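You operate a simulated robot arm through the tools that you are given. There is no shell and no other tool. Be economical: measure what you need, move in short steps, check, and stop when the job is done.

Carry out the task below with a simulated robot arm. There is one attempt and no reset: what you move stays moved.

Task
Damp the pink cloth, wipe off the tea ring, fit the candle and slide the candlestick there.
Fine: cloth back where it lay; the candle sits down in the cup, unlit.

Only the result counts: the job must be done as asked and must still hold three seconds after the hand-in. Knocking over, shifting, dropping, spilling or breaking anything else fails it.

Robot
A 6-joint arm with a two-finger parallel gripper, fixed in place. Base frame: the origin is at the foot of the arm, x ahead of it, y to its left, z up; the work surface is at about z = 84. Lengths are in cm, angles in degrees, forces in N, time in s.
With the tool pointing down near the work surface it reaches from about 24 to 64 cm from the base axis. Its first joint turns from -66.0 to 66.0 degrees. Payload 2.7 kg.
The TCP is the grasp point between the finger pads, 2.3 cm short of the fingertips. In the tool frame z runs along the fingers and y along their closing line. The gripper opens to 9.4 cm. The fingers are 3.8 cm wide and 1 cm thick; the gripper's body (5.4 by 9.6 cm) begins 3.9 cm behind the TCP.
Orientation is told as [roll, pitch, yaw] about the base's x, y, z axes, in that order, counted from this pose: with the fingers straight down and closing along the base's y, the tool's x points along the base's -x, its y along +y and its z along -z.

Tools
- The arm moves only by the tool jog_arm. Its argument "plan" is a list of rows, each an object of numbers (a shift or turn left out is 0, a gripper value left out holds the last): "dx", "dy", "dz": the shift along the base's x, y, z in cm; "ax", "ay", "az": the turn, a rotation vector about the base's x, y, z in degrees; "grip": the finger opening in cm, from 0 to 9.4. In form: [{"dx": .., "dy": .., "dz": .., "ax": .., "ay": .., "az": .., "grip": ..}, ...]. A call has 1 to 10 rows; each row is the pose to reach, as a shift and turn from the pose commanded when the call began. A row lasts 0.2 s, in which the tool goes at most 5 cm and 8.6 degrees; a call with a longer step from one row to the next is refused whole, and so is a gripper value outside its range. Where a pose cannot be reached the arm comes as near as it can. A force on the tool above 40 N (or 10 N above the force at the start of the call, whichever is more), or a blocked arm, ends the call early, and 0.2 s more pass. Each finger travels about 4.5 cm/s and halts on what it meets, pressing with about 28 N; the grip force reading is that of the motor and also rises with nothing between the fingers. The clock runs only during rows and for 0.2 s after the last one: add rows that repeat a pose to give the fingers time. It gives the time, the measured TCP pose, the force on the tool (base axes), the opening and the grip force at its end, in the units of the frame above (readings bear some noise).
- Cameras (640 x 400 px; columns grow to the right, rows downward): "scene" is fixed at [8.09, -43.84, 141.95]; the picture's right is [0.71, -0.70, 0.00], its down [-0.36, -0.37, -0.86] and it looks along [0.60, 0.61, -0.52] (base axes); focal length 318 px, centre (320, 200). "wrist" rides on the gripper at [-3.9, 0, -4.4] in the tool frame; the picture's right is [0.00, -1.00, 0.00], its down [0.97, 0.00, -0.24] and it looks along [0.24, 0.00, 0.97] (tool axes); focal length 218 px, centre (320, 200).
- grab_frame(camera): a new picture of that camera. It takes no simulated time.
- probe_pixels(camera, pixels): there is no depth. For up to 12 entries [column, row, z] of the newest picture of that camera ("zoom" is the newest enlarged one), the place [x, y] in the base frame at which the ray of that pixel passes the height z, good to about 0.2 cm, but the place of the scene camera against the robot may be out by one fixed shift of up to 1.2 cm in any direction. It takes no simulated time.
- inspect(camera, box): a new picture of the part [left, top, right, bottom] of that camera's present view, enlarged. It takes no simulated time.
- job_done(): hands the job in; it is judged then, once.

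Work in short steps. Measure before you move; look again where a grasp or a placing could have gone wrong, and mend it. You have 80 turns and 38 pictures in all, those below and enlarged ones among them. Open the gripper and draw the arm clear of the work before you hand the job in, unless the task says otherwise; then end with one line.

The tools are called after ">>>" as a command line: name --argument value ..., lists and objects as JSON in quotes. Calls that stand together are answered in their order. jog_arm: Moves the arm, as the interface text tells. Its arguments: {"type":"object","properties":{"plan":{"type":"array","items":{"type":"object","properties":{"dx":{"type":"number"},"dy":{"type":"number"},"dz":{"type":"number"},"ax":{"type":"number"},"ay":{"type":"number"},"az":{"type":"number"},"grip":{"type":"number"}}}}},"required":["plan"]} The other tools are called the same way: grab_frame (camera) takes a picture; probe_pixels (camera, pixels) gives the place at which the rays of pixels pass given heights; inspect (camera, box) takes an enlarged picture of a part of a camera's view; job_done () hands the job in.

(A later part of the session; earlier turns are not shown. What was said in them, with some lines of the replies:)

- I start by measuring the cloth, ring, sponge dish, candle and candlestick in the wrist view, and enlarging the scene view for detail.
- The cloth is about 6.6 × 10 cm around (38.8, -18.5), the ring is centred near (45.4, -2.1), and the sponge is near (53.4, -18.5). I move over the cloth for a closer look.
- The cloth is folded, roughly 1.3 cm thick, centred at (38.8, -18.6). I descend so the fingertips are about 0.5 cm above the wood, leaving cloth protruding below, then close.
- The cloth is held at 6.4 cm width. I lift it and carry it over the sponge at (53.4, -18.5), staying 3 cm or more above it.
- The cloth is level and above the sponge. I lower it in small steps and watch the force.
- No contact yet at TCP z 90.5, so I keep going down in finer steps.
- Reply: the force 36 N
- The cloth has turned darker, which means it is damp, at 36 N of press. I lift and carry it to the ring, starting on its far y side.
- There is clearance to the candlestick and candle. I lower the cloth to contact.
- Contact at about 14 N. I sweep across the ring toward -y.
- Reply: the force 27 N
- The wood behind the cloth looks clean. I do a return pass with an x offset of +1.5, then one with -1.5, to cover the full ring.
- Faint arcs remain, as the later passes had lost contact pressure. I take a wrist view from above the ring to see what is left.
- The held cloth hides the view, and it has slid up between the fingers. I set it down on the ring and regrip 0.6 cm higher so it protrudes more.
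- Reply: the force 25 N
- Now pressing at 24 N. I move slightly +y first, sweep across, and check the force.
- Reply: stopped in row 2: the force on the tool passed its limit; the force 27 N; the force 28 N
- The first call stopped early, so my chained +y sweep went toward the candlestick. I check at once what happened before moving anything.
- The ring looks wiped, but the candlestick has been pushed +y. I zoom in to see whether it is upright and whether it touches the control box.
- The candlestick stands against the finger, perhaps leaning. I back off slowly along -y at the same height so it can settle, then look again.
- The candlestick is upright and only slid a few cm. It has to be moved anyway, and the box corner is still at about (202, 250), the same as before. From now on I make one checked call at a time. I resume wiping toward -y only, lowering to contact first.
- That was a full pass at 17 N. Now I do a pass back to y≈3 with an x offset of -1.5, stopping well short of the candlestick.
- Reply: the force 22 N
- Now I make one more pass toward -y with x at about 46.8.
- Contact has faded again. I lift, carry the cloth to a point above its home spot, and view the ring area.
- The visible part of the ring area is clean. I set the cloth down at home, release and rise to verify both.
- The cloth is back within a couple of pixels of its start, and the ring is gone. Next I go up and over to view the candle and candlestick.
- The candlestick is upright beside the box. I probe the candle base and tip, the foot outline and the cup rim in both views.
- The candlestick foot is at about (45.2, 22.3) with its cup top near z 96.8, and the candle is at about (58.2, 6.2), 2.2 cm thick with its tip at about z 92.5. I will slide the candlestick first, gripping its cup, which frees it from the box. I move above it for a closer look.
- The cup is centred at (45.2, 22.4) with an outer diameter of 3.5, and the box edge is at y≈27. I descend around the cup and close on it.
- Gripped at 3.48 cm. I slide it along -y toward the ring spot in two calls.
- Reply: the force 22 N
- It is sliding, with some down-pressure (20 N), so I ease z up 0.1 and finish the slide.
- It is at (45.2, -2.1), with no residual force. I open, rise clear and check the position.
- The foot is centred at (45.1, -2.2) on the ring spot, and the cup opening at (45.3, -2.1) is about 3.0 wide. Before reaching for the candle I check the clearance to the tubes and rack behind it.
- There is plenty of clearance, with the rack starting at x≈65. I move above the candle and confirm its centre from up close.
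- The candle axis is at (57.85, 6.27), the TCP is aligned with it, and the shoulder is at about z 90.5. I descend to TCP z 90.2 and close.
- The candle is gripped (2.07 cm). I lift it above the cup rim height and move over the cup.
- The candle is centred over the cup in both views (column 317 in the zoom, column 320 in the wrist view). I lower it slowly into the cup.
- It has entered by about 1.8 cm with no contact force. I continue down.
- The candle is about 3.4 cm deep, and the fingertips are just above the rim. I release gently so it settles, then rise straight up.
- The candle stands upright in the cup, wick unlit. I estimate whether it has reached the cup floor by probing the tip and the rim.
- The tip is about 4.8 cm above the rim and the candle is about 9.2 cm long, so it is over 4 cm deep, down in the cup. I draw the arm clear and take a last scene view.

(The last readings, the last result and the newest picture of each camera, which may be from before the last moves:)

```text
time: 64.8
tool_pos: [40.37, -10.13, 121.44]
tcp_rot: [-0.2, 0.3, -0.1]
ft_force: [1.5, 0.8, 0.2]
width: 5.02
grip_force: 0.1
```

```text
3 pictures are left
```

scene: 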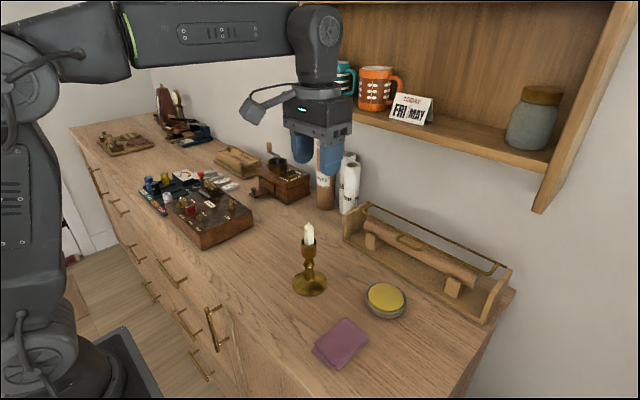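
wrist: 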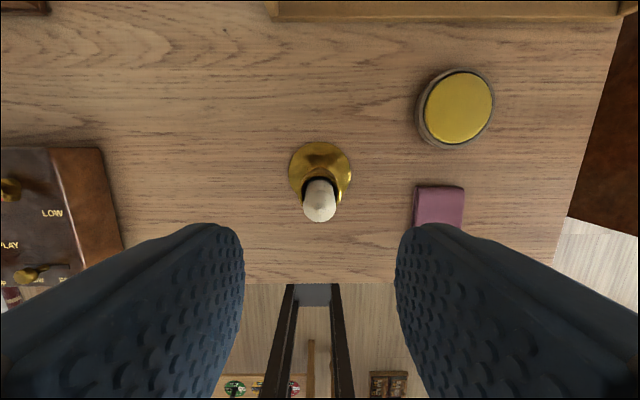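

Everything is in place. I do one last enlarged check for ring residue around the foot.

>>> inspect --camera "scene" --box '[250, 220, 390, 380]'

```text
2.50 times, centred on (320, 300) of scene
```

zoom: 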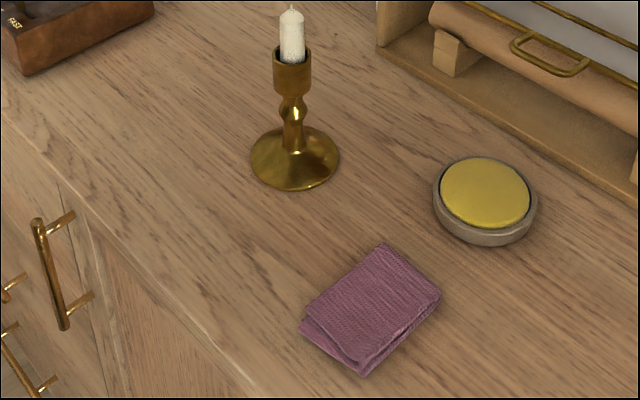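

There is no ring residue. The candle is seated, the cloth is home, and the arm is clear, so I hand in the job.

>>> job_done

```text
The job is handed in.
```

The cloth is damped and back where it lay, the tea ring is wiped off, and the candlestick stands on that spot with the unlit candle down in its cup; one wiping stroke overran and pushed the candlestick about 9 cm toward the control box, but it stayed upright and the box showed no visible shift.
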